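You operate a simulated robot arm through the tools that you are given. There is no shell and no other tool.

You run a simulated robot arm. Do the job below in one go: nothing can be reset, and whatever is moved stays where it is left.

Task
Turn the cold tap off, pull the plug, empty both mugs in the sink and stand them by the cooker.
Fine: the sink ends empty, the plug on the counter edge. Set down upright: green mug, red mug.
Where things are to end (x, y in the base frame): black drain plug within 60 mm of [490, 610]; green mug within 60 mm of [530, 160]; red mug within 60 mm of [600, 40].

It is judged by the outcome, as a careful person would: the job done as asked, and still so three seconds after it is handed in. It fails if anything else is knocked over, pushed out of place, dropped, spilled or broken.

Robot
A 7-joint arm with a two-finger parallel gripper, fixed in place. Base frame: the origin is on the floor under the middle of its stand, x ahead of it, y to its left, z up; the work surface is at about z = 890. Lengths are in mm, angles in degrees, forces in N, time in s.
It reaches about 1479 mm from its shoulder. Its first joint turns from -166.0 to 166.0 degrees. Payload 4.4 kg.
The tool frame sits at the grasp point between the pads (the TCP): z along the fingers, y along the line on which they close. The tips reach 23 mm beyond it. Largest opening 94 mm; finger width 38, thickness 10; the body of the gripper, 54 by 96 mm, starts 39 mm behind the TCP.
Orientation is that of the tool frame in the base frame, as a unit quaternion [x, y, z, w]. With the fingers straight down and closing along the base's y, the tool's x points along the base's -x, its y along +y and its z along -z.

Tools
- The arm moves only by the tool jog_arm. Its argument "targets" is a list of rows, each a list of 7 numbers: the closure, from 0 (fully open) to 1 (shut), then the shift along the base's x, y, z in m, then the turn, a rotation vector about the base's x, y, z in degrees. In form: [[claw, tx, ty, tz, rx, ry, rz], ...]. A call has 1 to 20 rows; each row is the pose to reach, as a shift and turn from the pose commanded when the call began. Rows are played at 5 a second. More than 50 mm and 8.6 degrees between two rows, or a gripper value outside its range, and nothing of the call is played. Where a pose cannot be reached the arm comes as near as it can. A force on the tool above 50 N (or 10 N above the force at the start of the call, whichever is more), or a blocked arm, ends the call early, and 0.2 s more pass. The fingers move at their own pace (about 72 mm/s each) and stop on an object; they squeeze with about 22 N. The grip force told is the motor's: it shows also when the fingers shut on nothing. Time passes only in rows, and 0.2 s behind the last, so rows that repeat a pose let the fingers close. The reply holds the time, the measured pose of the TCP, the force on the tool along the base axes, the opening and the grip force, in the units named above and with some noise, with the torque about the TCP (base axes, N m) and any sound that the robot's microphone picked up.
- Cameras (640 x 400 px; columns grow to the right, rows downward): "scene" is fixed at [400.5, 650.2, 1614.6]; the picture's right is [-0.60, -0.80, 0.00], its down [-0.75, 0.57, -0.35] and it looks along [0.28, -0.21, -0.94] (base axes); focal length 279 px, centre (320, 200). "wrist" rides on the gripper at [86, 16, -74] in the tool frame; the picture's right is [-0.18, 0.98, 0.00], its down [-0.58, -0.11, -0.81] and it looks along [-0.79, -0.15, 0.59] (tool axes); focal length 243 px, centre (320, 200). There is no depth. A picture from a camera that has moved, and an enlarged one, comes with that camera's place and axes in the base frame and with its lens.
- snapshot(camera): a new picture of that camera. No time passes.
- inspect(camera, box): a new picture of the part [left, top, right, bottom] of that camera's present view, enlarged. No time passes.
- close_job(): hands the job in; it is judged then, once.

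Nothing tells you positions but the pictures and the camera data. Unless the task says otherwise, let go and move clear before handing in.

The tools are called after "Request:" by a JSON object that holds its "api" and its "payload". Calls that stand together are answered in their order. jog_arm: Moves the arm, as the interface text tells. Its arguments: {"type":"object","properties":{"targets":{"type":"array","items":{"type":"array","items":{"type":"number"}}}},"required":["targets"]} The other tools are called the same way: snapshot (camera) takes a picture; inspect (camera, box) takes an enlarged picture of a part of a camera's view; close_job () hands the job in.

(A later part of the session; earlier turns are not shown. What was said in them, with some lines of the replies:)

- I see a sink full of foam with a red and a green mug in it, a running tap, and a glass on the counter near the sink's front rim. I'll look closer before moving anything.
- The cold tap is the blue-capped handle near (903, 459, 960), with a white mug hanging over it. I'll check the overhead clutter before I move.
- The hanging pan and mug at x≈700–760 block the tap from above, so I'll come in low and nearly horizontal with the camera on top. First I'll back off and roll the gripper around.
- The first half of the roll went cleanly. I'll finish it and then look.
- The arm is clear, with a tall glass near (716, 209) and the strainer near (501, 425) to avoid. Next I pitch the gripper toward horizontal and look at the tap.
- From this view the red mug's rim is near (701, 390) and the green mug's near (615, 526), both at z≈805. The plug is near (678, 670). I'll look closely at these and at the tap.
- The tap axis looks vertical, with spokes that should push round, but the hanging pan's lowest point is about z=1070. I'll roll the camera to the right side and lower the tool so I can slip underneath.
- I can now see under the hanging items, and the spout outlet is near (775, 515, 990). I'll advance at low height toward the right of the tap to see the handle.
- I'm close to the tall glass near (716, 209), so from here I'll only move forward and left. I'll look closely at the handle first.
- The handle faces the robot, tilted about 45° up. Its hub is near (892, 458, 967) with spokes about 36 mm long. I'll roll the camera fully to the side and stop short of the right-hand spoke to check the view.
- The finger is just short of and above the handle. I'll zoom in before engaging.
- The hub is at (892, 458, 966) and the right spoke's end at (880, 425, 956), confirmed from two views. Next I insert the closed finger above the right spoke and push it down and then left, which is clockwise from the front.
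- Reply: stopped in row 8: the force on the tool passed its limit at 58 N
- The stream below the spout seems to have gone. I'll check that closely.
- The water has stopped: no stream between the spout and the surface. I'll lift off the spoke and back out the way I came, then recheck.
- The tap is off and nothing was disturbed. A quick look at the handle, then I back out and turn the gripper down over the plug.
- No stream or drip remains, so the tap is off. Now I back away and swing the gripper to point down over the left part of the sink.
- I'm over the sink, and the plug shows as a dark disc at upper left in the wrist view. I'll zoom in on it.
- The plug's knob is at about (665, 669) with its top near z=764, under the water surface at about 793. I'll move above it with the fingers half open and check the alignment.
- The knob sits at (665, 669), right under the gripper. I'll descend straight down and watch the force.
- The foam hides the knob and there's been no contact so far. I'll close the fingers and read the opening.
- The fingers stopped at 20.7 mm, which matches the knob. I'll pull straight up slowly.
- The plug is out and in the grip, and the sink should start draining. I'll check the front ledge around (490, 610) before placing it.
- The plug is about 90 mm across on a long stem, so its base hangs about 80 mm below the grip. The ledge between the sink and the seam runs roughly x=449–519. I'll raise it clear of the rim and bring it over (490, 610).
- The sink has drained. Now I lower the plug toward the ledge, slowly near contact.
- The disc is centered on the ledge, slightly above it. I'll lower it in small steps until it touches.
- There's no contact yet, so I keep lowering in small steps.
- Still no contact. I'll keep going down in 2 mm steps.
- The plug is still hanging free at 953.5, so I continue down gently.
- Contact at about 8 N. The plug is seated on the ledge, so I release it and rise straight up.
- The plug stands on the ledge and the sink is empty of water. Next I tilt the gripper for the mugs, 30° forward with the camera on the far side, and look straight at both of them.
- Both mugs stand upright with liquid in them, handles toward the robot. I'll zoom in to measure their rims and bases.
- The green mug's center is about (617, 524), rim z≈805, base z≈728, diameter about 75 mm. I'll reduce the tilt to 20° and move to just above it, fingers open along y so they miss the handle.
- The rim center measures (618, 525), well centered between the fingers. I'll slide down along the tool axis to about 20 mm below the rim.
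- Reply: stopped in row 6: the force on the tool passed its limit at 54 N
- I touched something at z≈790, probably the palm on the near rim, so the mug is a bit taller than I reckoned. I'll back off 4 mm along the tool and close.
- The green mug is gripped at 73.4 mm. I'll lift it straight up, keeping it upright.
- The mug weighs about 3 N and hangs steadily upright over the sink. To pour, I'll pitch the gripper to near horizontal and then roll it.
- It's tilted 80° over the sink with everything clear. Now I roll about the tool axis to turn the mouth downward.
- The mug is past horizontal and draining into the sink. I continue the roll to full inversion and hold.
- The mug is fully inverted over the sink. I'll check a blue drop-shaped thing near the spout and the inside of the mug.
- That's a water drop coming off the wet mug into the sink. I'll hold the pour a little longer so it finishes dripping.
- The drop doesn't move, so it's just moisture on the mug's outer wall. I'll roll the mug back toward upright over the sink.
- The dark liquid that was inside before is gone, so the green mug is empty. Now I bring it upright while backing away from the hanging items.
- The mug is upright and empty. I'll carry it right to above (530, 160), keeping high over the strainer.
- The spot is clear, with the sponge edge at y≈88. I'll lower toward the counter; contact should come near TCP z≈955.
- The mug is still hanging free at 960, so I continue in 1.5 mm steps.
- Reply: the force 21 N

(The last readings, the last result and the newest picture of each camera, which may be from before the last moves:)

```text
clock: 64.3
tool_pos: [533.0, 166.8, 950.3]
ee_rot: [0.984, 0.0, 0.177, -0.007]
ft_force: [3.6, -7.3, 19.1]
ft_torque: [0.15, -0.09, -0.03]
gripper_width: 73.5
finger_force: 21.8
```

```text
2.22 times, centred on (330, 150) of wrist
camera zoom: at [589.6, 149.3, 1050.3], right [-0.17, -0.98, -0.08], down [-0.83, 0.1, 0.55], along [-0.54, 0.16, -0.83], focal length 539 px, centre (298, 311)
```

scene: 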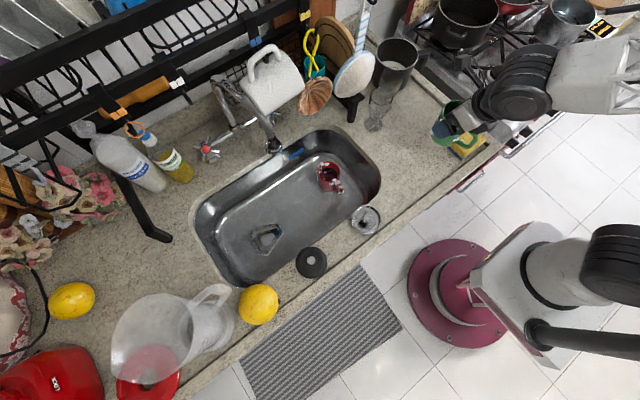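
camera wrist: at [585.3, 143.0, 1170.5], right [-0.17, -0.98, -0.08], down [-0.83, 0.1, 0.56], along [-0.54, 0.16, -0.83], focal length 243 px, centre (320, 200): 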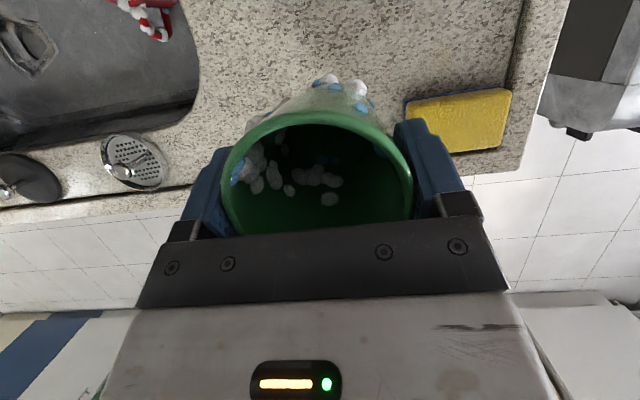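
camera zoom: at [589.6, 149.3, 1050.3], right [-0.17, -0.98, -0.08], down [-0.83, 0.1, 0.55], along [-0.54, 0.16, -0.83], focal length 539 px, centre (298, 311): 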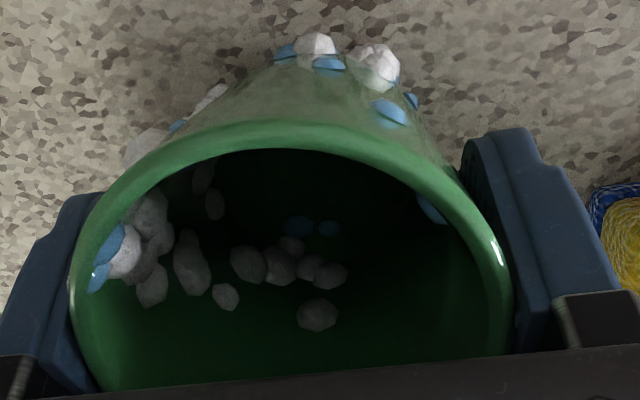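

It's on the counter, pressing about 20 N. I'll ease up slightly, open, and retreat back along the tool axis.

Request:
{"api": "jog_arm", "payload": {"targets": [[1, 0, 0, 0.0015, 0, 0, 0], [0.15, 0, 0, 0.0015, 0, 0, 0], [0, 0, 0, 0.0015, 0, 0, 0], [0, 0, 0, 0.0015, 0, 0, 0]]}}

Request:
{"api": "snapshot", "payload": {"camera": "wrist"}}

```text
clock: 65.3
tool_pos: [532.9, 166.1, 951.6]
ee_rot: [0.984, 0.0, 0.175, -0.006]
ft_force: [-0.6, 0.0, 0.2]
ft_torque: [0.03, -0.02, 0.03]
gripper_width: 93.9
finger_force: 0.0
```

```text
taken
camera wrist: at [589.2, 149.7, 1051.4], right [-0.17, -0.98, -0.08], down [-0.83, 0.1, 0.56], along [-0.54, 0.16, -0.83], focal length 243 px, centre (320, 200)
```

wrist: 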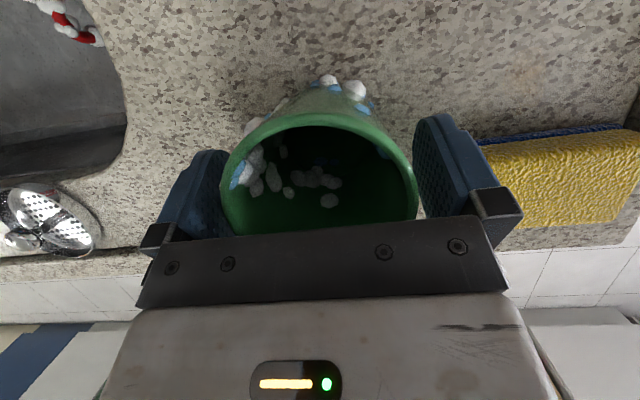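

Released, with clearance on both sides. Now I retreat along the tool axis and check that the mug stands.

Request:
{"api": "jog_arm", "payload": {"targets": [[0, -0.003, 0, 0.009, 0, 0, 0], [0, -0.009, 0, 0.024, 0, 0, 0], [0, -0.019, 0, 0.052, 0, 0, 0], [0, -0.033, 0, 0.09, 0, 0, 0], [0, -0.045, 0, 0.13, 0, 0, 0]]}}

Request:
{"api": "snapshot", "payload": {"camera": "wrist"}}

Request:
{"api": "snapshot", "payload": {"camera": "scene"}}

```text
clock: 66.5
tool_pos: [489.7, 165.5, 1082.8]
ee_rot: [0.984, 0.0, 0.176, -0.007]
ft_force: [0.6, -1.4, 0.7]
ft_torque: [-0.01, 0.0, 0.0]
gripper_width: 94.3
finger_force: 0.2
```

```text
taken
camera wrist: at [545.6, 149.2, 1182.2], right [-0.17, -0.98, -0.08], down [-0.82, 0.1, 0.56], along [-0.54, 0.16, -0.83], focal length 243 px, centre (320, 200)
```

wrist: 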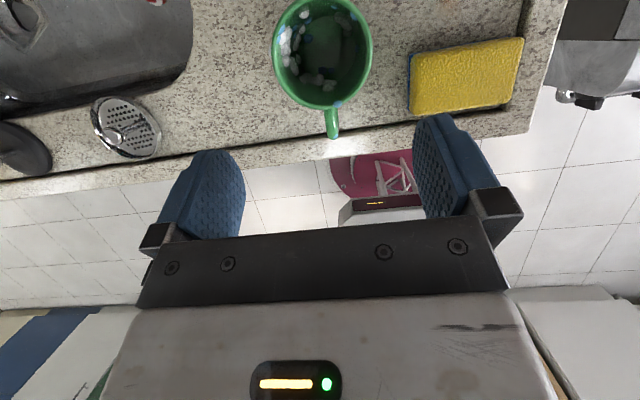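

```text
taken
```

scene: 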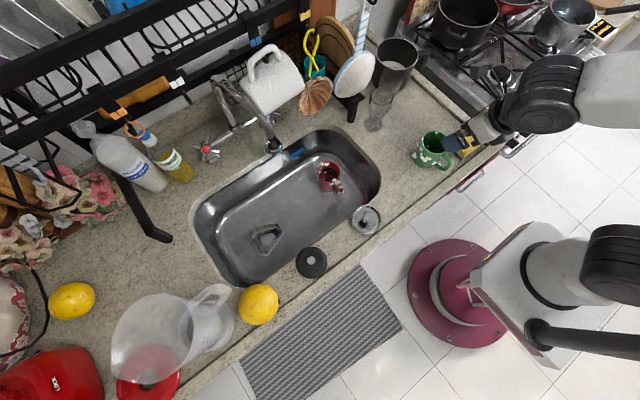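

The green mug stands upright near (533, 166). I'll check that it's empty and look at the red mug.

Request:
{"api": "inspect", "payload": {"camera": "wrist", "box": [250, 0, 400, 150]}}

Request:
{"api": "inspect", "payload": {"camera": "scene", "box": [270, 130, 390, 240]}}

Request:
{"api": "inspect", "payload": {"camera": "scene", "box": [395, 110, 505, 200]}}

```text
2.67 times, centred on (325, 75) of wrist
camera zoom: at [545.6, 149.2, 1182.2], right [-0.17, -0.98, -0.08], down [-0.82, 0.1, 0.56], along [-0.54, 0.16, -0.83], focal length 647 px, centre (307, 533)
```

zoom: 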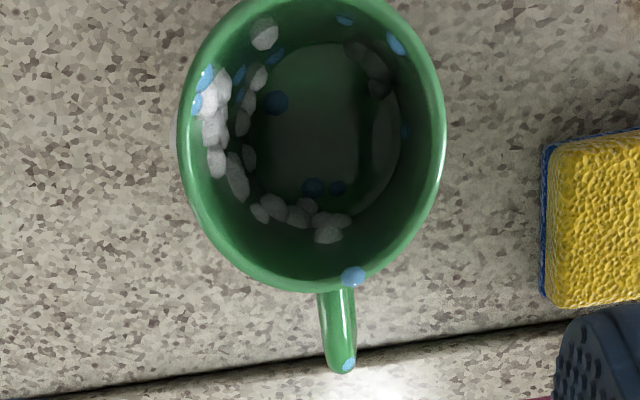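

```text
3.64 times, centred on (330, 185) of scene
camera zoom: at [400.5, 650.2, 1614.6], right [-0.6, -0.8, 0.0], down [-0.75, 0.57, -0.35], along [0.28, -0.21, -0.94], focal length 1015 px, centre (284, 254)
```

zoom: 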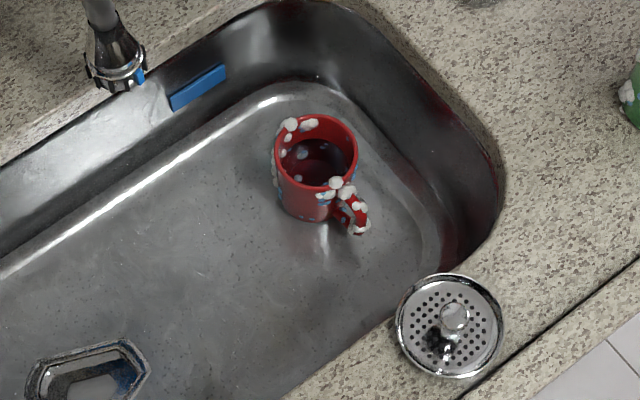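

```text
4.44 times, centred on (450, 155) of scene
camera zoom: at [400.5, 650.2, 1614.6], right [-0.6, -0.8, 0.0], down [-0.75, 0.57, -0.35], along [0.28, -0.21, -0.94], focal length 1241 px, centre (-258, 400)
```

zoom: 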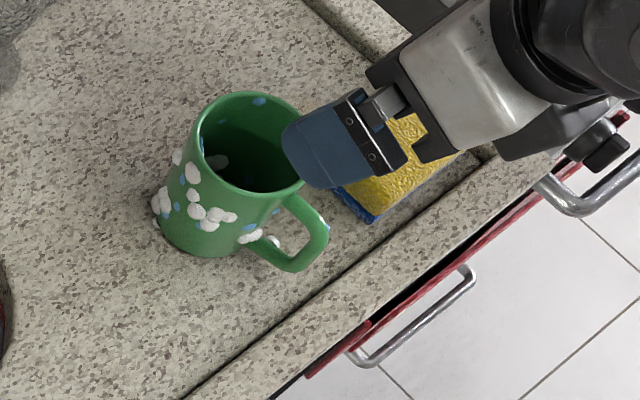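

The green mug is empty, with its bottom visible. The red mug is near (699, 390), so I'll approach with the same tilt, coming in low beneath the hanging pan.

Request:
{"api": "jog_arm", "payload": {"targets": [[0, 0, 0.03, 0, 0, 0, 0], [0, 0, 0.075, 0, 0, 0, 0], [0, 0, 0.12, 0, 0, 0, 0], [0, 0, 0.165, 0, 0, 0, 0], [0, 0.005, 0.205, 0, 0, 0, 0], [0, 0.02, 0.2245, -0.02, 0, 0, 0], [0, 0.05, 0.2245, -0.05, 0, 0, 0], [0, 0.08, 0.2245, -0.085, 0, 0, 0], [0, 0.11, 0.2245, -0.123, 0, 0, 0], [0, 0.135, 0.2245, -0.155, 0, 0, 0], [0, 0.16, 0.2245, -0.185, 0, 0, 0], [0, 0.178, 0.2245, -0.205, 0, 0, 0], [0, 0.178, 0.2245, -0.205, 0, 0, 0]]}}

Request:
{"api": "snapshot", "payload": {"camera": "wrist"}}

Request:
{"api": "snapshot", "payload": {"camera": "scene"}}

```text
clock: 69.3
tool_pos: [666.9, 387.9, 876.0]
ee_rot: [0.984, 0.0, 0.177, -0.007]
ft_force: [-0.2, -0.8, -0.7]
ft_torque: [0.02, 0.0, 0.02]
gripper_width: 93.9
finger_force: 0.0
```

```text
taken
camera wrist: at [722.9, 370.8, 976.4], right [-0.17, -0.98, -0.08], down [-0.83, 0.1, 0.55], along [-0.54, 0.16, -0.83], focal length 243 px, centre (320, 200)
```

wrist: 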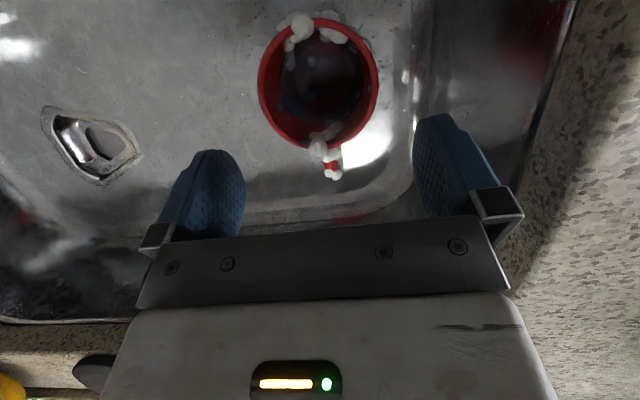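

```text
taken
```

scene: 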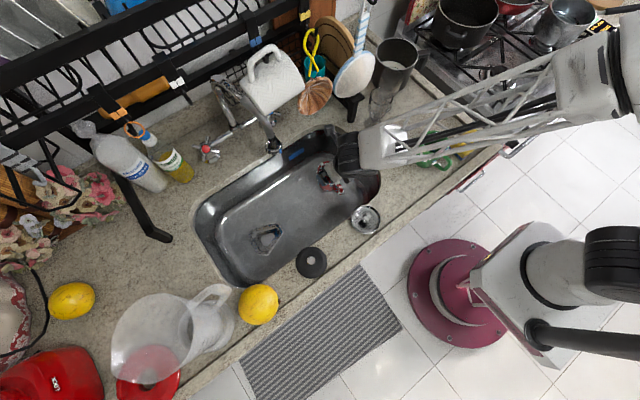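

The rim center is (701, 389), well aligned. I'll slide down to about z=794, which held well on the green mug.

Request:
{"api": "jog_arm", "payload": {"targets": [[0, 0.008, 0.001, -0.02, 0, 0, 0], [0, 0.016, 0.0014, -0.04, 0, 0, 0], [0, 0.023, 0.0014, -0.057, 0, 0, 0], [0, 0.029, 0.0014, -0.071, 0, 0, 0], [0, 0.0336, 0.0014, -0.081, 0, 0, 0]]}}

Request:
{"api": "snapshot", "payload": {"camera": "wrist"}}

Request:
{"api": "inspect", "payload": {"camera": "scene", "box": [280, 80, 460, 220]}}

```text
clock: 70.5
tool_pos: [700.6, 392.7, 794.1]
ee_rot: [0.984, -0.001, 0.177, -0.007]
ft_force: [0.5, -0.5, -0.2]
ft_torque: [-0.03, -0.01, 0.01]
gripper_width: 93.9
finger_force: 0.2
```

```text
taken
camera wrist: at [756.1, 375.0, 894.1], right [-0.17, -0.98, -0.08], down [-0.83, 0.1, 0.55], along [-0.54, 0.16, -0.83], focal length 243 px, centre (320, 200)
```

wrist: 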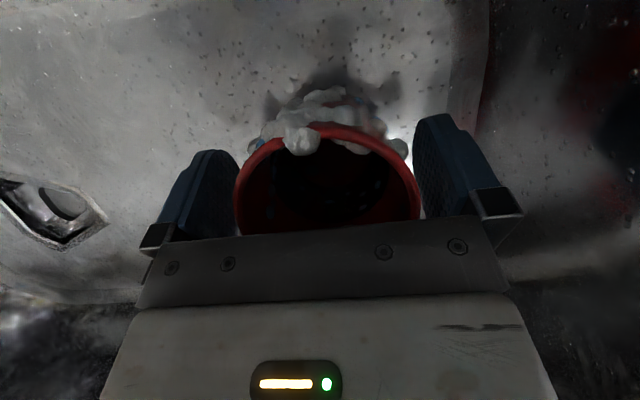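

```text
2.86 times, centred on (370, 150) of scene
camera zoom: at [400.5, 650.2, 1614.6], right [-0.6, -0.8, 0.0], down [-0.75, 0.57, -0.35], along [0.28, -0.21, -0.94], focal length 798 px, centre (177, 343)
```

zoom: 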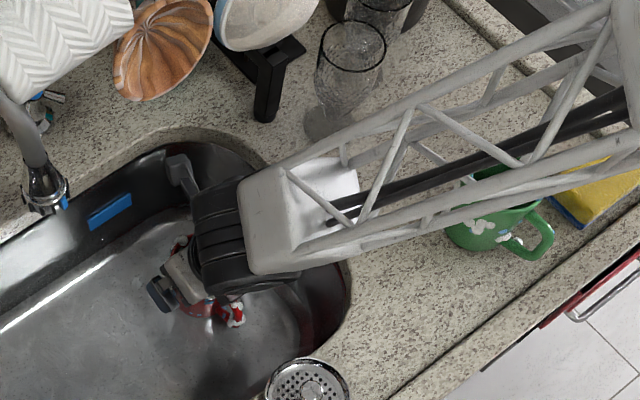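

The fingers straddle the red mug with no contact, so I close on it.

Request:
{"api": "jog_arm", "payload": {"targets": [[0.3, 0, 0, 0, 0, 0, 0], [1, 0, 0, 0, 0, 0, 0], [1, 0, 0, 0, 0, 0, 0], [1, 0, 0, 0, 0, 0, 0]]}}

```text
clock: 71.5
tool_pos: [701.0, 392.4, 794.6]
ee_rot: [0.984, 0.0, 0.177, -0.007]
ft_force: [0.0, 1.3, 0.3]
ft_torque: [0.11, -0.02, 0.04]
gripper_width: 73.3
finger_force: 22.1
```

The red mug is gripped at 73.3 mm. I'll lift it upright, drawing back and left to the same pouring spot so the camera clears the hanging pan.

Request:
{"api": "jog_arm", "payload": {"targets": [[1, 0, 0, 0.012, 0, 0, 0], [1, -0.006, 0.008, 0.032, 0, 0, 0], [1, -0.022, 0.026, 0.058, 0, 0, 0], [1, -0.042, 0.048, 0.086, 0, 0, 0], [1, -0.064, 0.074, 0.112, 0, 0, 0], [1, -0.08, 0.1, 0.136, 0, 0, 0], [1, -0.085, 0.13, 0.156, 0, 0, 0], [1, -0.085, 0.133, 0.158, 0, 0, 0]]}}

Request:
{"api": "snapshot", "payload": {"camera": "wrist"}}

Request:
{"api": "snapshot", "payload": {"camera": "scene"}}

```text
clock: 73.3
tool_pos: [616.3, 526.5, 953.9]
ee_rot: [0.984, -0.001, 0.176, -0.006]
ft_force: [0.9, -0.6, -3.0]
ft_torque: [0.02, -0.03, 0.02]
gripper_width: 73.4
finger_force: 21.8
```

```text
taken
camera wrist: at [672.0, 509.8, 1053.2], right [-0.17, -0.98, -0.08], down [-0.83, 0.1, 0.56], along [-0.54, 0.16, -0.83], focal length 243 px, centre (320, 200)
```

wrist: 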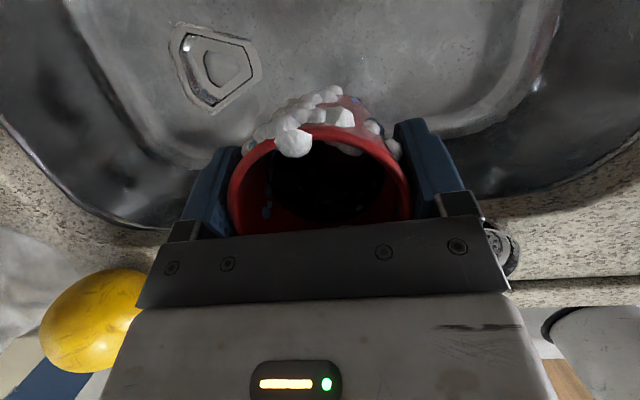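

```text
taken
```

scene: 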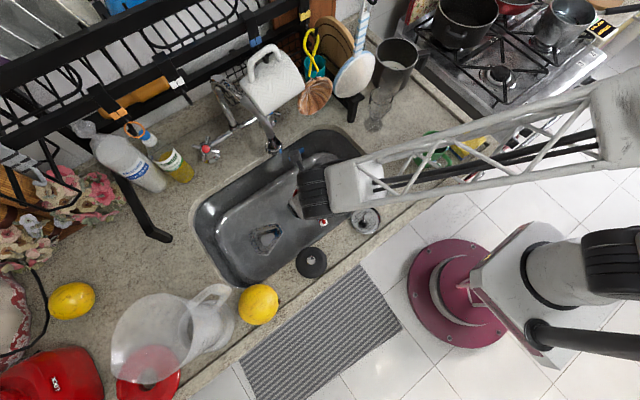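

Same pose as the green mug before its pour, and everything is clear. I repeat the pour: pitch up to near horizontal, then roll.

Request:
{"api": "jog_arm", "payload": {"targets": [[1, 0.001, 0, 0.015, 0, -4, 0], [1, 0.002, 0, 0.03, 0, -12, 0], [1, 0.003, -0.001, 0.045, 0, -20, 0], [1, 0.004, -0.001, 0.06, 0, -28, 0], [1, 0.004, -0.002, 0.07, 0, -36, 0], [1, 0.004, -0.003, 0.078, 0, -44, 0], [1, 0.004, -0.003, 0.078, 0, -52, 0], [1, 0.004, -0.003, 0.078, 0, -60, 0], [1, 0.004, -0.003, 0.078, 0, -68, 0], [1, 0.004, -0.003, 0.078, 0, -76, 0], [1, 0.004, -0.003, 0.078, 0, -80, 0]]}}

Request:
{"api": "jog_arm", "payload": {"targets": [[1, 0, 0, 0, 8.1, 0, 1.43], [1, 0, 0, 0, 16.2, 0, 2.86], [1, 0, 0, 0, 24.3, 0, 4.29], [1, 0, 0, 0, 32.4, 0, 5.72], [1, 0, 0, 0, 40.5, 0, 7.15], [1, 0, 0, 0, 48.6, 0, 8.58], [1, 0, 0, 0, 56.7, 0, 10.0], [1, 0, 0, 0, 64.8, 0, 11.4], [1, 0, 0, 0, 72.9, 0, 12.9], [1, 0, 0, 0, 81, 0, 14.3], [1, 0, 0, 0, 88.6, 0, 15.6]]}}

Request:
{"api": "snapshot", "payload": {"camera": "wrist"}}

Request:
{"api": "snapshot", "payload": {"camera": "scene"}}

```text
clock: 75.7
tool_pos: [620.3, 522.9, 1031.0]
ee_rot: [0.64, 0.003, 0.769, -0.005]
ft_force: [-0.7, -0.5, -2.9]
ft_torque: [0.02, 0.06, 0.01]
gripper_width: 73.5
finger_force: 21.5
```

```text
clock: 78.1
tool_pos: [619.0, 521.6, 1031.5]
ee_rot: [0.447, -0.454, 0.545, -0.545]
ft_force: [0.1, 0.2, -2.5]
ft_torque: [-0.04, 0.05, 0.01]
gripper_width: 72.9
finger_force: 21.9
```

```text
taken
camera wrist: at [549.0, 436.7, 1002.1], right [0.18, 0.19, -0.96], down [-0.81, 0.59, -0.04], along [0.56, 0.79, 0.26], focal length 243 px, centre (320, 200)
```

wrist: 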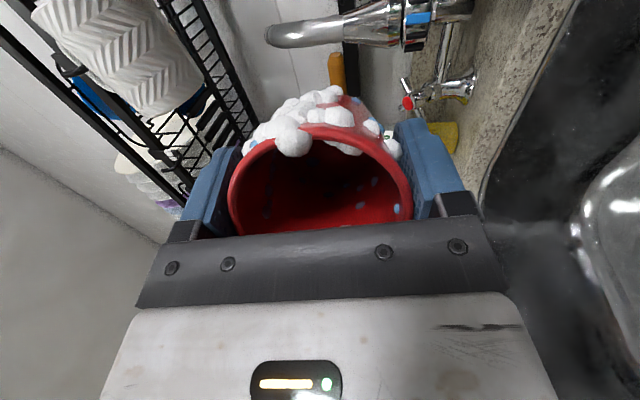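

```text
taken
```

scene: 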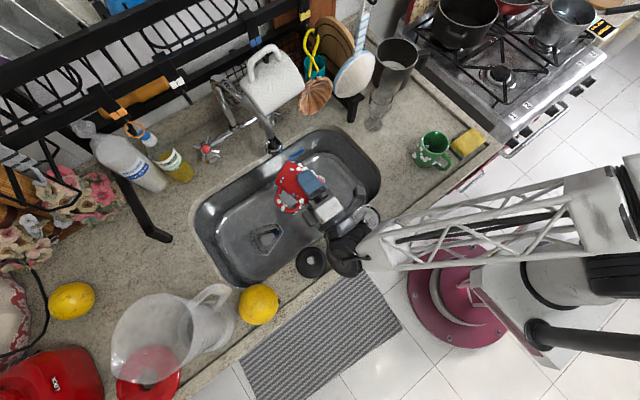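

The red mug is draining over the sink and the green mug is still standing in place. I continue to full inversion and hold.

Request:
{"api": "jog_arm", "payload": {"targets": [[1, 0, 0, 0, 8.1, 0, 1.43], [1, 0, 0, 0, 16.2, 0, 2.86], [1, 0, 0, 0, 24.3, 0, 4.29], [1, 0, 0, 0, 32.4, 0, 5.72], [1, 0, 0, 0, 40.5, 0, 7.15], [1, 0, 0, 0, 48.6, 0, 8.58], [1, 0, 0, 0, 56.7, 0, 10.0], [1, 0, 0, 0, 64.8, 0, 11.4], [1, 0, 0, 0, 72.9, 0, 12.9], [1, 0, 0, 0, 81, 0, 14.3], [1, 0, 0, 0, 88.6, 0, 15.6], [1, 0, 0, 0, 88.6, 0, 15.6], [1, 0, 0, 0, 88.6, 0, 15.6], [1, 0, 0, 0, 88.6, 0, 15.6], [1, 0, 0, 0, 88.6, 0, 15.6], [1, 0, 0, 0, 88.6, 0, 15.6], [1, 0, 0, 0, 88.6, 0, 15.6], [1, 0, 0, 0, 88.6, 0, 15.6], [1, 0, 0, 0, 88.6, 0, 15.6], [1, 0, 0, 0, 88.6, 0, 15.6]]}}

Request:
{"api": "snapshot", "payload": {"camera": "wrist"}}

Request:
{"api": "inspect", "payload": {"camera": "scene", "box": [200, 120, 420, 290]}}

```text
clock: 82.3
tool_pos: [619.4, 521.8, 1031.7]
ee_rot: [0.005, 0.645, -0.003, 0.764]
ft_force: [-0.1, -0.2, -2.2]
ft_torque: [-0.01, 0.03, 0.02]
gripper_width: 73.4
finger_force: 22.1
```

```text
taken
camera wrist: at [560.9, 538.9, 934.5], right [-0.02, 0.98, 0.19], down [-0.89, -0.1, 0.44], along [0.45, -0.16, 0.88], focal length 243 px, centre (320, 200)
```

wrist: 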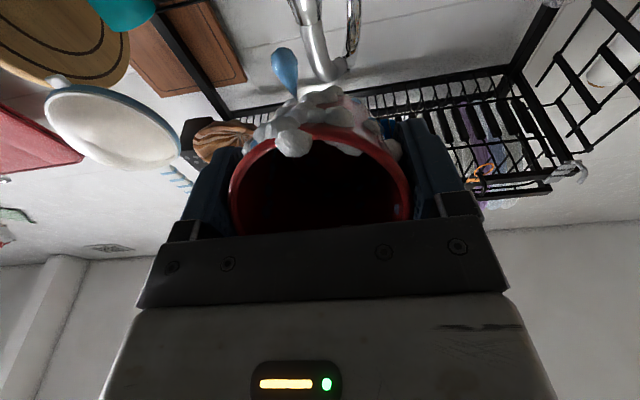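

```text
2.35 times, centred on (310, 205) of scene
camera zoom: at [400.5, 650.2, 1614.6], right [-0.6, -0.8, 0.0], down [-0.75, 0.57, -0.35], along [0.28, -0.21, -0.94], focal length 657 px, centre (344, 188)
```

zoom: 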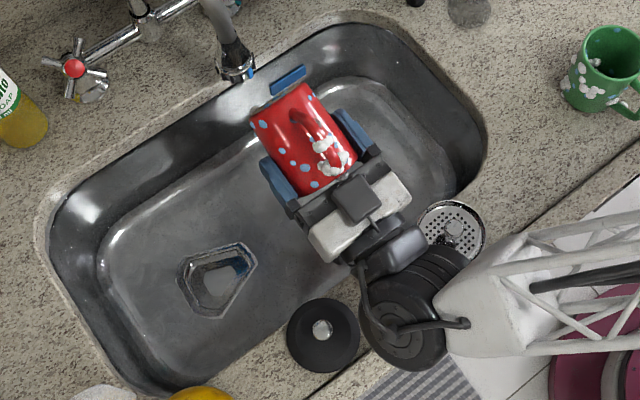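

A similar drop hangs under the red mug. I'll hold a bit longer to see whether it changes.

Request:
{"api": "inspect", "payload": {"camera": "wrist", "box": [220, 0, 420, 200]}}

Request:
{"api": "jog_arm", "payload": {"targets": [[1, 0, 0, 0, 0, 0, 0], [1, 0, 0, 0, 0, 0, 0], [1, 0, 0, 0, 0, 0, 0], [1, 0, 0, 0, 0, 0, 0], [1, 0, 0, 0, 0, 0, 0], [1, 0, 0, 0, 0, 0, 0], [1, 0, 0, 0, 0, 0, 0], [1, 0, 0, 0, 0, 0, 0], [1, 0, 0, 0, 0, 0, 0], [1, 0, 0, 0, 0, 0, 0]]}}

Request:
{"api": "inspect", "payload": {"camera": "wrist", "box": [220, 0, 420, 200]}}

```text
2.00 times, centred on (320, 100) of wrist
camera zoom: at [560.9, 538.9, 934.5], right [-0.02, 0.98, 0.19], down [-0.89, -0.1, 0.44], along [0.45, -0.16, 0.88], focal length 485 px, centre (320, 400)
```

zoom: 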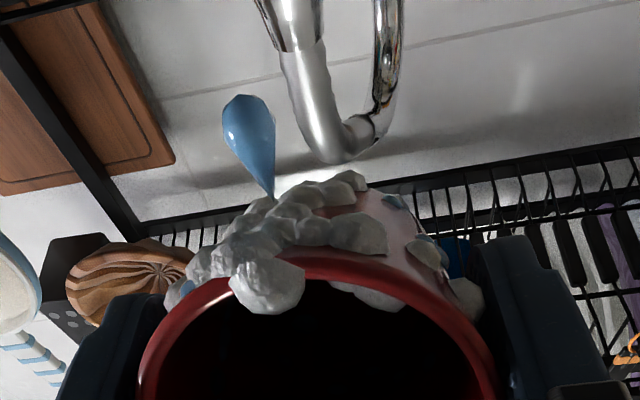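

```text
clock: 84.5
tool_pos: [618.9, 521.7, 1032.2]
ee_rot: [0.005, 0.646, -0.003, 0.764]
ft_force: [0.3, 0.9, -2.5]
ft_torque: [-0.03, 0.05, -0.01]
gripper_width: 73.4
finger_force: 22.5
```

```text
2.00 times, centred on (320, 100) of wrist
camera zoom: at [560.8, 538.9, 934.4], right [-0.02, 0.98, 0.19], down [-0.89, -0.1, 0.44], along [0.45, -0.16, 0.88], focal length 485 px, centre (320, 400)
```

zoom: 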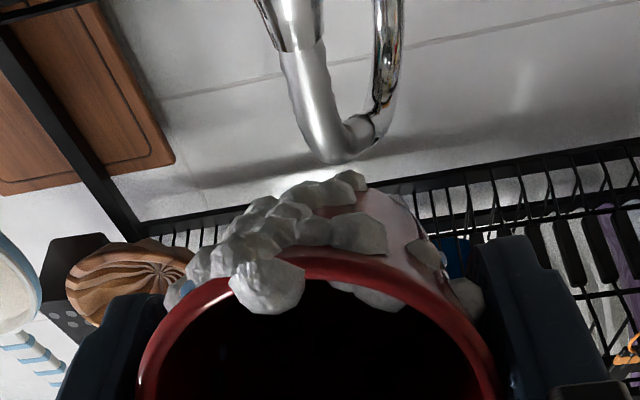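

The drop has fallen off, so waiting helps. I'll look for drips on the counter and let the red mug drain a little longer.

Request:
{"api": "jog_arm", "payload": {"targets": [[1, 0, 0, 0, 0, 0, 0], [1, 0, 0, 0, 0, 0, 0], [1, 0, 0, 0, 0, 0, 0], [1, 0, 0, 0, 0, 0, 0], [1, 0, 0, 0, 0, 0, 0], [1, 0, 0, 0, 0, 0, 0], [1, 0, 0, 0, 0, 0, 0], [1, 0, 0, 0, 0, 0, 0], [1, 0, 0, 0, 0, 0, 0], [1, 0, 0, 0, 0, 0, 0]]}}

Request:
{"api": "inspect", "payload": {"camera": "wrist", "box": [220, 0, 420, 200]}}

Request:
{"api": "inspect", "payload": {"camera": "scene", "box": [340, 110, 510, 250]}}

```text
clock: 86.7
tool_pos: [618.5, 520.4, 1032.4]
ee_rot: [0.006, 0.645, -0.004, 0.764]
ft_force: [-0.3, 1.0, -2.6]
ft_torque: [0.01, 0.04, 0.02]
gripper_width: 73.3
finger_force: 21.9
```

```text
2.00 times, centred on (320, 100) of wrist
camera zoom: at [560.8, 538.9, 934.4], right [-0.02, 0.98, 0.19], down [-0.89, -0.1, 0.44], along [0.45, -0.16, 0.88], focal length 485 px, centre (320, 400)
```

zoom: 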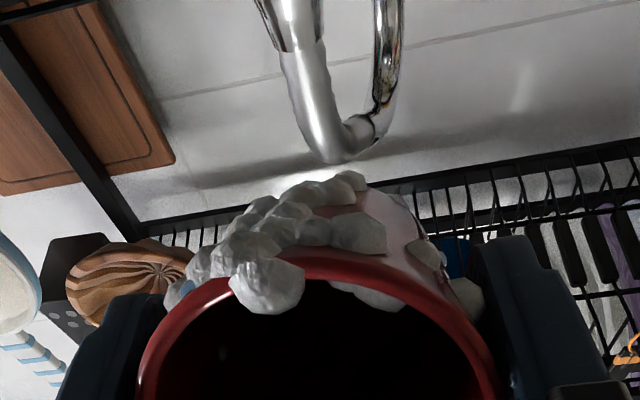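

```text
2.86 times, centred on (425, 180) of scene
camera zoom: at [400.5, 650.2, 1614.6], right [-0.6, -0.8, 0.0], down [-0.75, 0.57, -0.35], along [0.28, -0.21, -0.94], focal length 798 px, centre (20, 257)
```

zoom: 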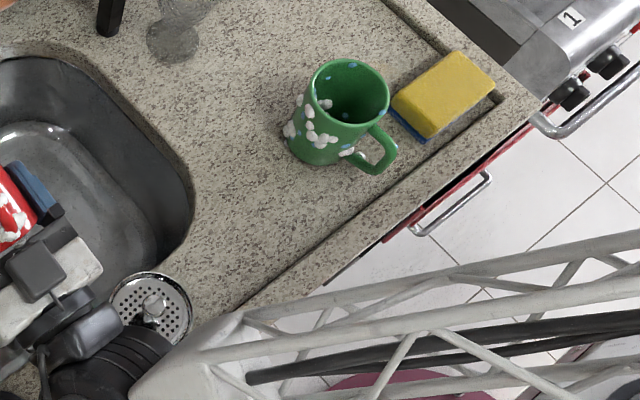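

The counter is dry and the drip has stopped. I'll roll the red mug back and bring it upright while backing away.

Request:
{"api": "jog_arm", "payload": {"targets": [[1, 0, 0, 0, -8.37, 0, -1.48], [1, 0, 0, 0, -16.7, 0, -2.95], [1, 0, 0, 0, -25.1, 0, -4.43], [1, 0, 0, 0, -33.5, 0, -5.9], [1, 0, 0, 0, -41.9, 0, -7.4], [1, 0, 0, 0, -50.2, 0, -8.9], [1, 0, 0, 0, -58.6, 0, -10.3], [1, 0, 0, 0, -67, 0, -11.8], [1, 0, 0, 0, -75.3, 0, -13.3], [1, 0, 0, 0, -83.7, 0, -14.8], [1, 0, 0, 0, -88.6, 0, -15.6]]}}

Request:
{"api": "jog_arm", "payload": {"targets": [[1, 0, 0, 0, -8.37, 0, -1.48], [1, 0, 0, 0, -16.7, 0, -2.95], [1, 0, 0, 0, -25.1, 0, -4.43], [1, 0, 0, 0, -33.5, 0, -5.9], [1, 0, 0, 0, -41.9, 0, -7.4], [1, 0, 0, 0, -50.2, 0, -8.9], [1, 0, 0, 0, -58.6, 0, -10.3], [1, 0, 0, 0, -67, 0, -11.8], [1, 0, 0, 0, -75.3, 0, -13.3], [1, 0, 0, 0, -83.7, 0, -14.8], [1, 0, 0, 0, -88.6, 0, -15.6]]}}

Request:
{"api": "jog_arm", "payload": {"targets": [[1, -0.01, 0, 0.005, 0, 8, 0], [1, -0.02, 0, 0.01, 0, 16, 0], [1, -0.03, 0, 0.015, 0, 24, 0], [1, -0.04, 0, 0.02, 0, 32, 0], [1, -0.05, 0, 0.025, 0, 40, 0], [1, -0.06, 0, 0.03, 0, 48, 0], [1, -0.07, 0, 0.035, 0, 56, 0], [1, -0.08, 0, 0.04, 0, 64, 0], [1, -0.085, 0, 0.045, 0, 72, 0], [1, -0.09, 0, 0.05, 0, 80, 0]]}}

Request:
{"api": "snapshot", "payload": {"camera": "wrist"}}

Request:
{"api": "snapshot", "payload": {"camera": "scene"}}

```text
clock: 89.1
tool_pos: [619.9, 522.9, 1031.8]
ee_rot: [0.449, -0.453, 0.546, -0.543]
ft_force: [-0.5, -0.4, -2.8]
ft_torque: [-0.03, 0.05, -0.02]
gripper_width: 73.3
finger_force: 21.5
```

```text
clock: 91.5
tool_pos: [619.3, 522.2, 1031.3]
ee_rot: [0.641, 0.004, 0.768, -0.004]
ft_force: [-0.9, 0.5, -2.1]
ft_torque: [0.0, 0.04, 0.02]
gripper_width: 73.4
finger_force: 22.2
```

```text
clock: 93.7
tool_pos: [529.1, 522.9, 1082.7]
ee_rot: [0.984, 0.0, 0.176, -0.006]
ft_force: [0.2, 0.1, -2.4]
ft_torque: [-0.02, 0.0, 0.02]
gripper_width: 73.3
finger_force: 22.2
```

```text
taken
camera wrist: at [585.0, 505.7, 1181.5], right [-0.17, -0.98, -0.08], down [-0.82, 0.1, 0.56], along [-0.54, 0.16, -0.83], focal length 243 px, centre (320, 200)
```

wrist: 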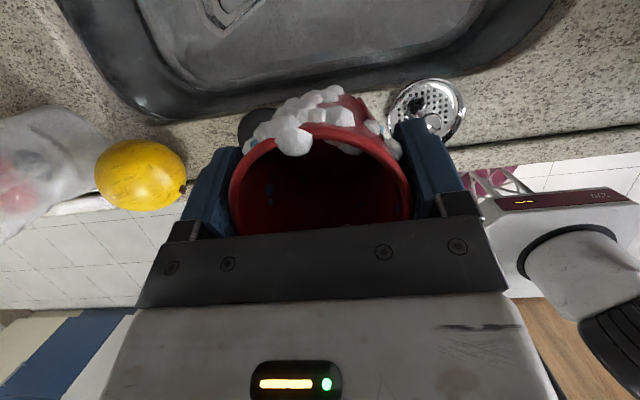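

```text
taken
```

scene: 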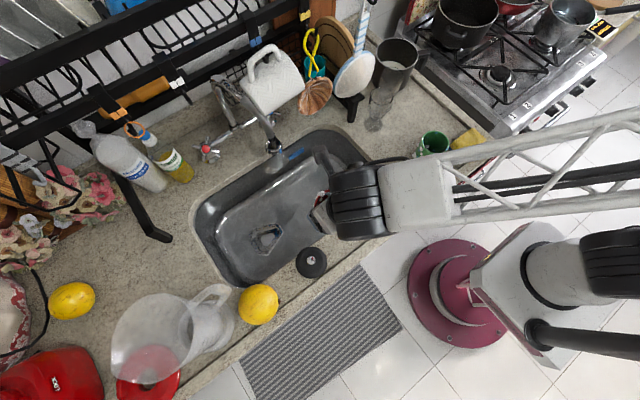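

The red mug is upright and its inside looks empty. Since its handle points toward the robot and the sponge reaches x≈523, I'll aim for about (620, 42), passing high over the green mug.

Request:
{"api": "jog_arm", "payload": {"targets": [[1, 0, -0.03, 0.01, 0, 0, 0], [1, 0, -0.07, 0.017, 0, 0, 0], [1, 0, -0.11, 0.017, 0, 0, 0], [1, 0, -0.15, 0.017, 0, 0, 0], [1, 0, -0.19, 0.017, 0, 0, 0], [1, 0, -0.23, 0.017, 0, 0, 0], [1, 0, -0.27, 0.017, 0, 0, 0], [1, 0, -0.31, 0.017, 0, 0, 0], [1, 0.01, -0.35, 0.017, 0, 0, 0], [1, 0.03, -0.385, 0.017, 0, 0, 0], [1, 0.05, -0.42, 0.017, 0, 0, 0], [1, 0.07, -0.45, 0.017, 0, 0, 0], [1, 0.088, -0.475, 0.017, 0, 0, 0], [1, 0.091, -0.481, 0.017, 0, 0, 0], [1, 0.091, -0.481, 0.017, 0, 0, 0]]}}

Request:
{"api": "snapshot", "payload": {"camera": "wrist"}}

Request:
{"api": "snapshot", "payload": {"camera": "scene"}}

```text
clock: 96.9
tool_pos: [619.2, 46.4, 1099.4]
ee_rot: [0.984, -0.004, 0.177, -0.001]
ft_force: [0.0, -0.7, -3.0]
ft_torque: [0.0, -0.02, 0.0]
gripper_width: 73.4
finger_force: 22.2
out of reach, approached as far as the arm can: row 13, 14, 15
```

```text
taken
camera wrist: at [674.4, 29.6, 1199.5], right [-0.18, -0.98, -0.07], down [-0.83, 0.11, 0.55], along [-0.54, 0.16, -0.83], focal length 243 px, centre (320, 200)
```

wrist: 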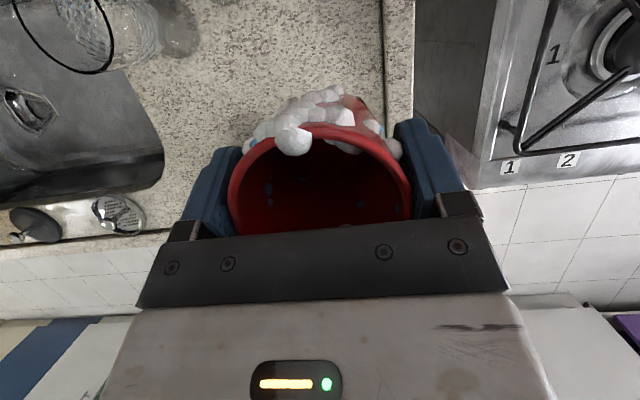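

```text
taken
```

scene: 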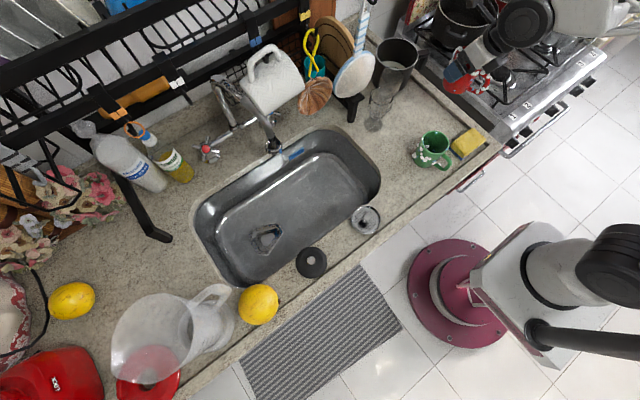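

I'm just at a joint limit here, about 4 mm short, which is within tolerance. I'll let the gripper yaw 10° clockwise to ease it and lower the mug over about (618, 50), clear of the raised edge.

Request:
{"api": "jog_arm", "payload": {"targets": [[1, 0, 0.003, -0.01, 0, 0, -4], [1, 0, 0.004, -0.035, 0, 0, -8], [1, 0, 0.004, -0.065, 0, 0, -10], [1, 0, 0.004, -0.095, 0, 0, -10], [1, 0, 0.004, -0.12, 0, 0, -10], [1, 0, 0.004, -0.134, 0, 0, -10]]}}

Request:
{"api": "snapshot", "payload": {"camera": "wrist"}}

Request:
{"api": "inspect", "payload": {"camera": "scene", "box": [380, 20, 560, 180]}}

```text
clock: 98.3
tool_pos: [619.5, 52.6, 964.8]
ee_rot: [0.98, -0.087, 0.177, 0.009]
ft_force: [-0.9, 0.2, -2.6]
ft_torque: [0.03, -0.08, 0.03]
gripper_width: 73.3
finger_force: 21.8
```

```text
taken
camera wrist: at [670.3, 24.9, 1064.0], right [-0.34, -0.94, -0.08], down [-0.8, 0.24, 0.55], along [-0.5, 0.25, -0.83], focal length 243 px, centre (320, 200)
```

wrist: 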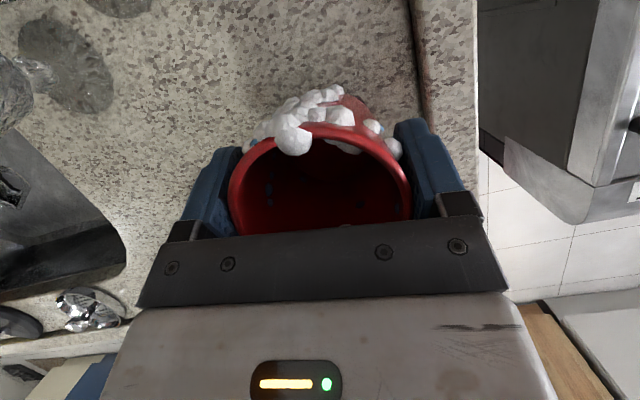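

```text
2.50 times, centred on (470, 100) of scene
camera zoom: at [400.5, 650.2, 1614.6], right [-0.6, -0.8, 0.0], down [-0.75, 0.57, -0.35], along [0.28, -0.21, -0.94], focal length 698 px, centre (-55, 450)
```

zoom: 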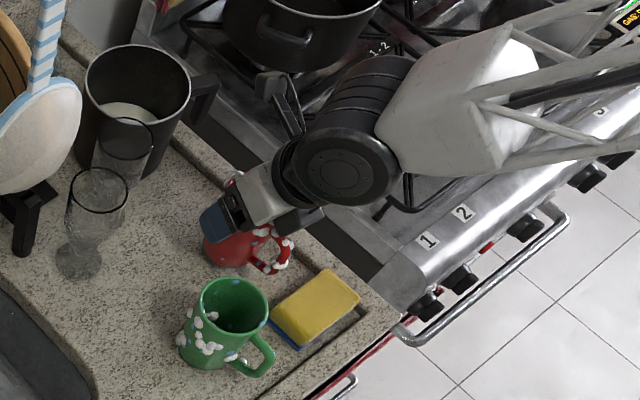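

The red mug is about 13 mm above the counter and clear of the sponge and the green mug. I'll lower it gently to contact.

Request:
{"api": "jog_arm", "payload": {"targets": [[1, 0, 0, -0.002, 0, 0, 0], [1, 0, 0, -0.004, 0, 0, 0], [1, 0, 0, -0.006, 0, 0, 0], [1, 0, 0, -0.008, 0, 0, 0]]}}

```text
clock: 99.3
tool_pos: [620.2, 50.9, 955.6]
ee_rot: [0.98, -0.085, 0.177, 0.009]
ft_force: [0.1, -0.4, -2.5]
ft_torque: [0.0, -0.04, -0.01]
gripper_width: 73.2
finger_force: 22.1
```

Request:
{"api": "jog_arm", "payload": {"targets": [[1, 0, 0, -0.0015, 0, 0, 0], [1, 0, 0, -0.003, 0, 0, 0]]}}

```text
clock: 99.9
tool_pos: [619.5, 51.3, 953.9]
ee_rot: [0.98, -0.086, 0.178, 0.009]
ft_force: [-0.6, -7.8, 19.1]
ft_torque: [0.11, 0.03, 0.03]
gripper_width: 73.8
finger_force: 21.9
```

It's in contact with the counter. I'll ease up, open, and retreat back along the tool axis.

Request:
{"api": "jog_arm", "payload": {"targets": [[1, 0, 0, 0.0015, 0, 0, 0], [0.15, 0, 0, 0.0015, 0, 0, 0], [0, 0, 0, 0.0015, 0, 0, 0], [0, 0, 0, 0.0015, 0, 0, 0]]}}

Request:
{"api": "snapshot", "payload": {"camera": "wrist"}}

```text
clock: 100.9
tool_pos: [619.4, 51.1, 955.4]
ee_rot: [0.981, -0.086, 0.176, 0.009]
ft_force: [-0.1, 0.1, 0.1]
ft_torque: [-0.02, 0.02, -0.01]
gripper_width: 94.0
finger_force: 0.1
```

```text
taken
camera wrist: at [671.3, 25.1, 1054.7], right [-0.34, -0.94, -0.08], down [-0.8, 0.24, 0.56], along [-0.5, 0.25, -0.83], focal length 243 px, centre (320, 200)
```

wrist: 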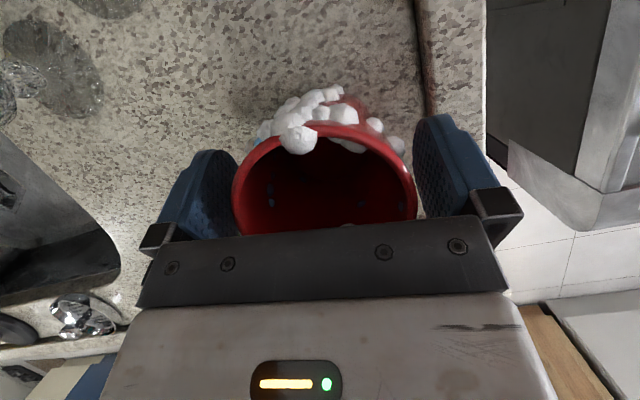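

Released with clearance on both sides. Retreating along the tool axis.

Request:
{"api": "jog_arm", "payload": {"targets": [[0, -0.0034, 0.0006, 0.0094, 0, 0, 0], [0, -0.0085, 0.0015, 0.0235, 0, 0, 0], [0, -0.0185, 0.003, 0.052, 0, 0, 0], [0, -0.032, 0.0055, 0.09, 0, 0, 0], [0, -0.045, 0.008, 0.13, 0, 0, 0]]}}

Request:
{"api": "snapshot", "payload": {"camera": "wrist"}}

Request:
{"api": "snapshot", "payload": {"camera": "scene"}}

```text
clock: 102.1
tool_pos: [574.3, 57.8, 1087.9]
ee_rot: [0.981, -0.086, 0.176, 0.008]
ft_force: [0.0, 0.1, -0.4]
ft_torque: [-0.02, -0.02, 0.03]
gripper_width: 94.1
finger_force: 0.0
```

```text
taken
camera wrist: at [626.2, 31.0, 1188.1], right [-0.34, -0.94, -0.08], down [-0.8, 0.24, 0.56], along [-0.5, 0.25, -0.83], focal length 243 px, centre (320, 200)
```

wrist: 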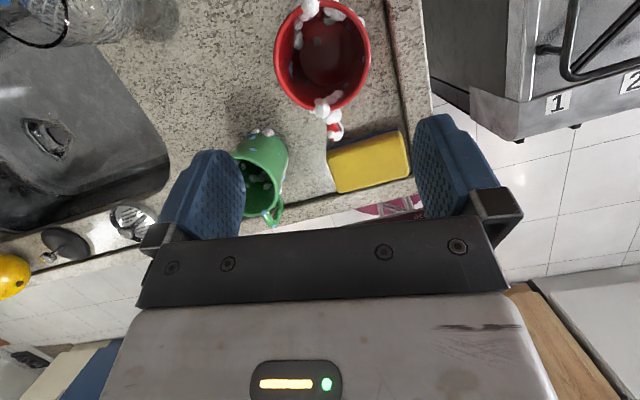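

```text
taken
```

scene: 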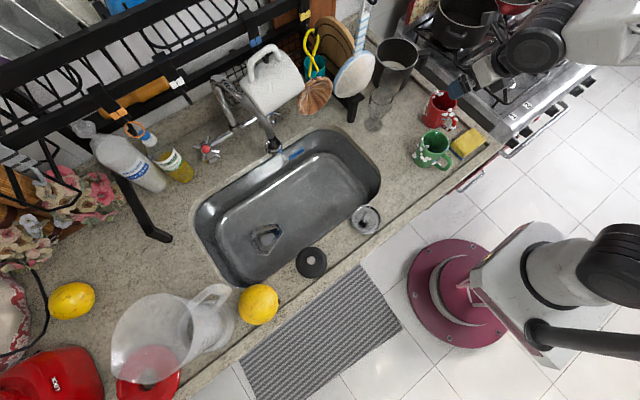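

Both mugs stand by the cooker: red near (621, 49), green near (533, 166). I'll verify that the mugs, plug, sink and tap are all in order.

Request:
{"api": "inspect", "payload": {"camera": "wrist", "box": [220, 0, 430, 150]}}

Request:
{"api": "inspect", "payload": {"camera": "scene", "box": [370, 60, 520, 190]}}

Request:
{"api": "inspect", "payload": {"camera": "scene", "box": [190, 110, 400, 300]}}

Request:
{"api": "inspect", "payload": {"camera": "scene", "box": [260, 110, 320, 170]}}

```text
2.67 times, centred on (325, 75) of wrist
camera zoom: at [626.2, 31.0, 1188.1], right [-0.34, -0.94, -0.08], down [-0.8, 0.24, 0.56], along [-0.5, 0.25, -0.83], focal length 647 px, centre (307, 533)
```

zoom: 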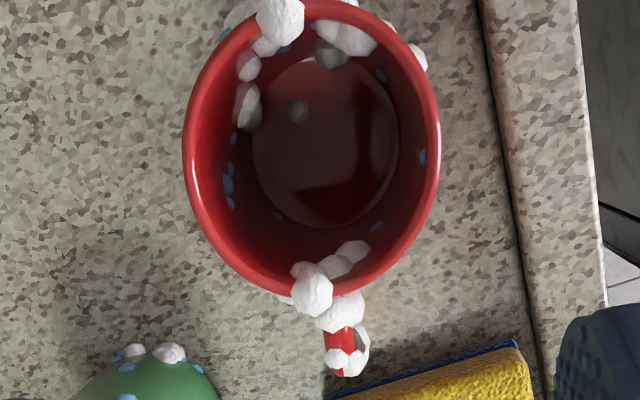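

```text
3.08 times, centred on (445, 125) of scene
camera zoom: at [400.5, 650.2, 1614.6], right [-0.6, -0.8, 0.0], down [-0.75, 0.57, -0.35], along [0.28, -0.21, -0.94], focal length 859 px, centre (-65, 431)
```

zoom: 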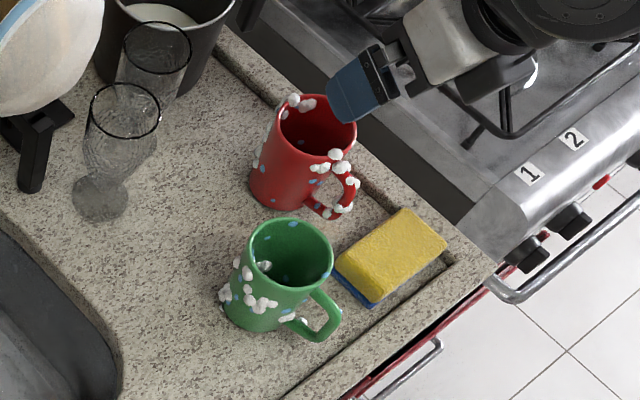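

```text
2.11 times, centred on (295, 205) of scene
camera zoom: at [400.5, 650.2, 1614.6], right [-0.6, -0.8, 0.0], down [-0.75, 0.57, -0.35], along [0.28, -0.21, -0.94], focal length 588 px, centre (373, 190)
```

zoom: 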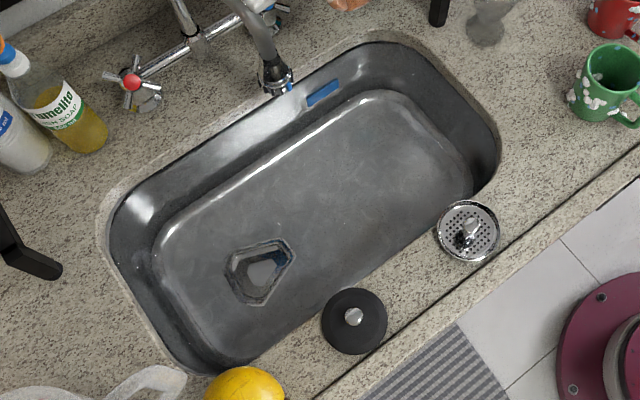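

```text
6.67 times, centred on (290, 140) of scene
camera zoom: at [400.5, 650.2, 1614.6], right [-0.6, -0.8, 0.0], down [-0.75, 0.57, -0.35], along [0.28, -0.21, -0.94], focal length 1861 px, centre (520, 600)
```

zoom: 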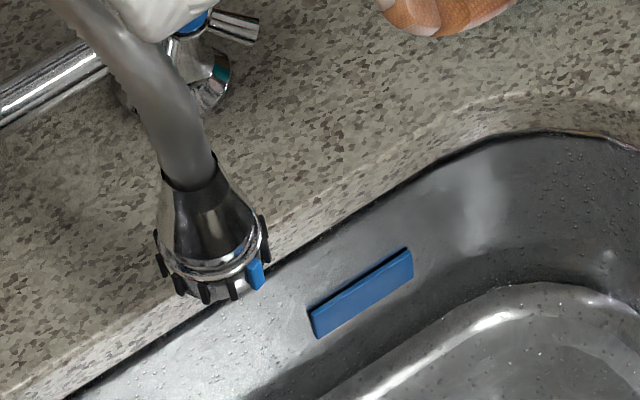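

The sink is empty and the drain open. The tap is off, the plug is on the ledge near (490, 609), and both mugs are upright, empty and clear of the sponge. I'll move the arm up and away for a final look.

Request:
{"api": "jog_arm", "payload": {"targets": [[0, -0.01, 0.005, 0.03, 0, 0, 0], [0, -0.02, 0.02, 0.06, 0, 0, 0], [0, -0.035, 0.045, 0.09, 0, 0, 0], [0, -0.06, 0.075, 0.11, 0, 0, 0], [0, -0.09, 0.105, 0.12, 0, 0, 0], [0, -0.12, 0.135, 0.12, 0, 0, 0], [0, -0.12, 0.135, 0.12, 0, 0, 0], [0, -0.12, 0.135, 0.12, 0, 0, 0], [0, -0.12, 0.135, 0.12, 0, 0, 0]]}}

Request:
{"api": "snapshot", "payload": {"camera": "scene"}}

Request:
{"api": "inspect", "payload": {"camera": "scene", "box": [220, 200, 330, 290]}}

Request:
{"api": "snapshot", "payload": {"camera": "wrist"}}

```text
clock: 104.1
tool_pos: [453.7, 192.0, 1205.2]
ee_rot: [0.98, -0.086, 0.178, 0.009]
ft_force: [0.0, 0.6, 0.3]
ft_torque: [0.0, 0.03, 0.03]
gripper_width: 93.7
finger_force: 0.1
```

```text
taken
```

scene: 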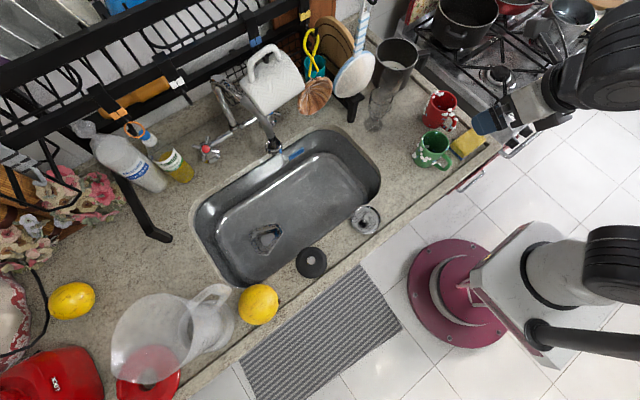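

```text
4.44 times, centred on (275, 245) of scene
camera zoom: at [400.5, 650.2, 1614.6], right [-0.6, -0.8, 0.0], down [-0.75, 0.57, -0.35], along [0.28, -0.21, -0.94], focal length 1241 px, centre (520, 0)
```

zoom: 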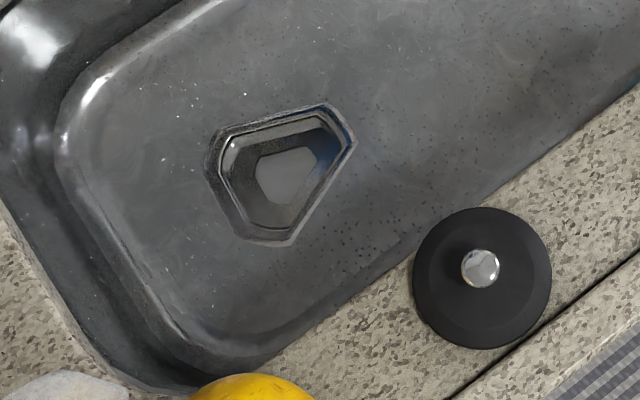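

```text
taken
camera wrist: at [505.2, 165.8, 1305.1], right [-0.34, -0.94, -0.08], down [-0.8, 0.24, 0.56], along [-0.5, 0.25, -0.83], focal length 243 px, centre (320, 200)
```

wrist: 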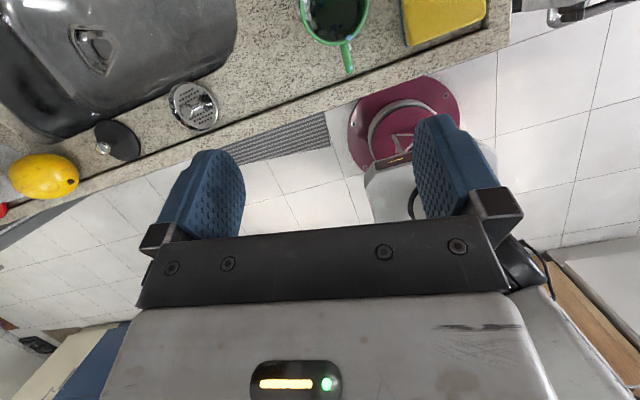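

The tap is off and the sink is empty with the drain open. The plug rests at about (492, 609). The green mug stands at about (533, 166) and the red at about (621, 49), both upright and empty. Nothing else has moved and the arm is clear, so I'm handing the job in.

Request:
{"api": "close_job", "payload": {}}

```text
The job is handed in.
```

The job is handed in. The cold tap is off, the sink has drained, and both mugs are emptied and standing by the cooker. I saw nothing else knocked or shifted, and no drips on the counter.

| Item | Ended at (x, y) | Distance from target |
|---|---|---|
| Black drain plug | about (492, 609) | about 3 mm |
| Green mug | about (533, 166) | about 7 mm |
| Red mug | about (621, 49) | about 23 mm |

- **Red mug:** I set it off-centre on purpose so its handle would clear the sponge.
- **Foam:** Both mugs still have bits of foam stuck to them; I did not rinse them.
- **Plug:** It overhangs the sink edge by a few millimetres. It had not moved in the 70 seconds before I handed in.
- **Sink:** The blue strip on the back wall stayed in place as the water drained, so I took it as part of the sink and left it.
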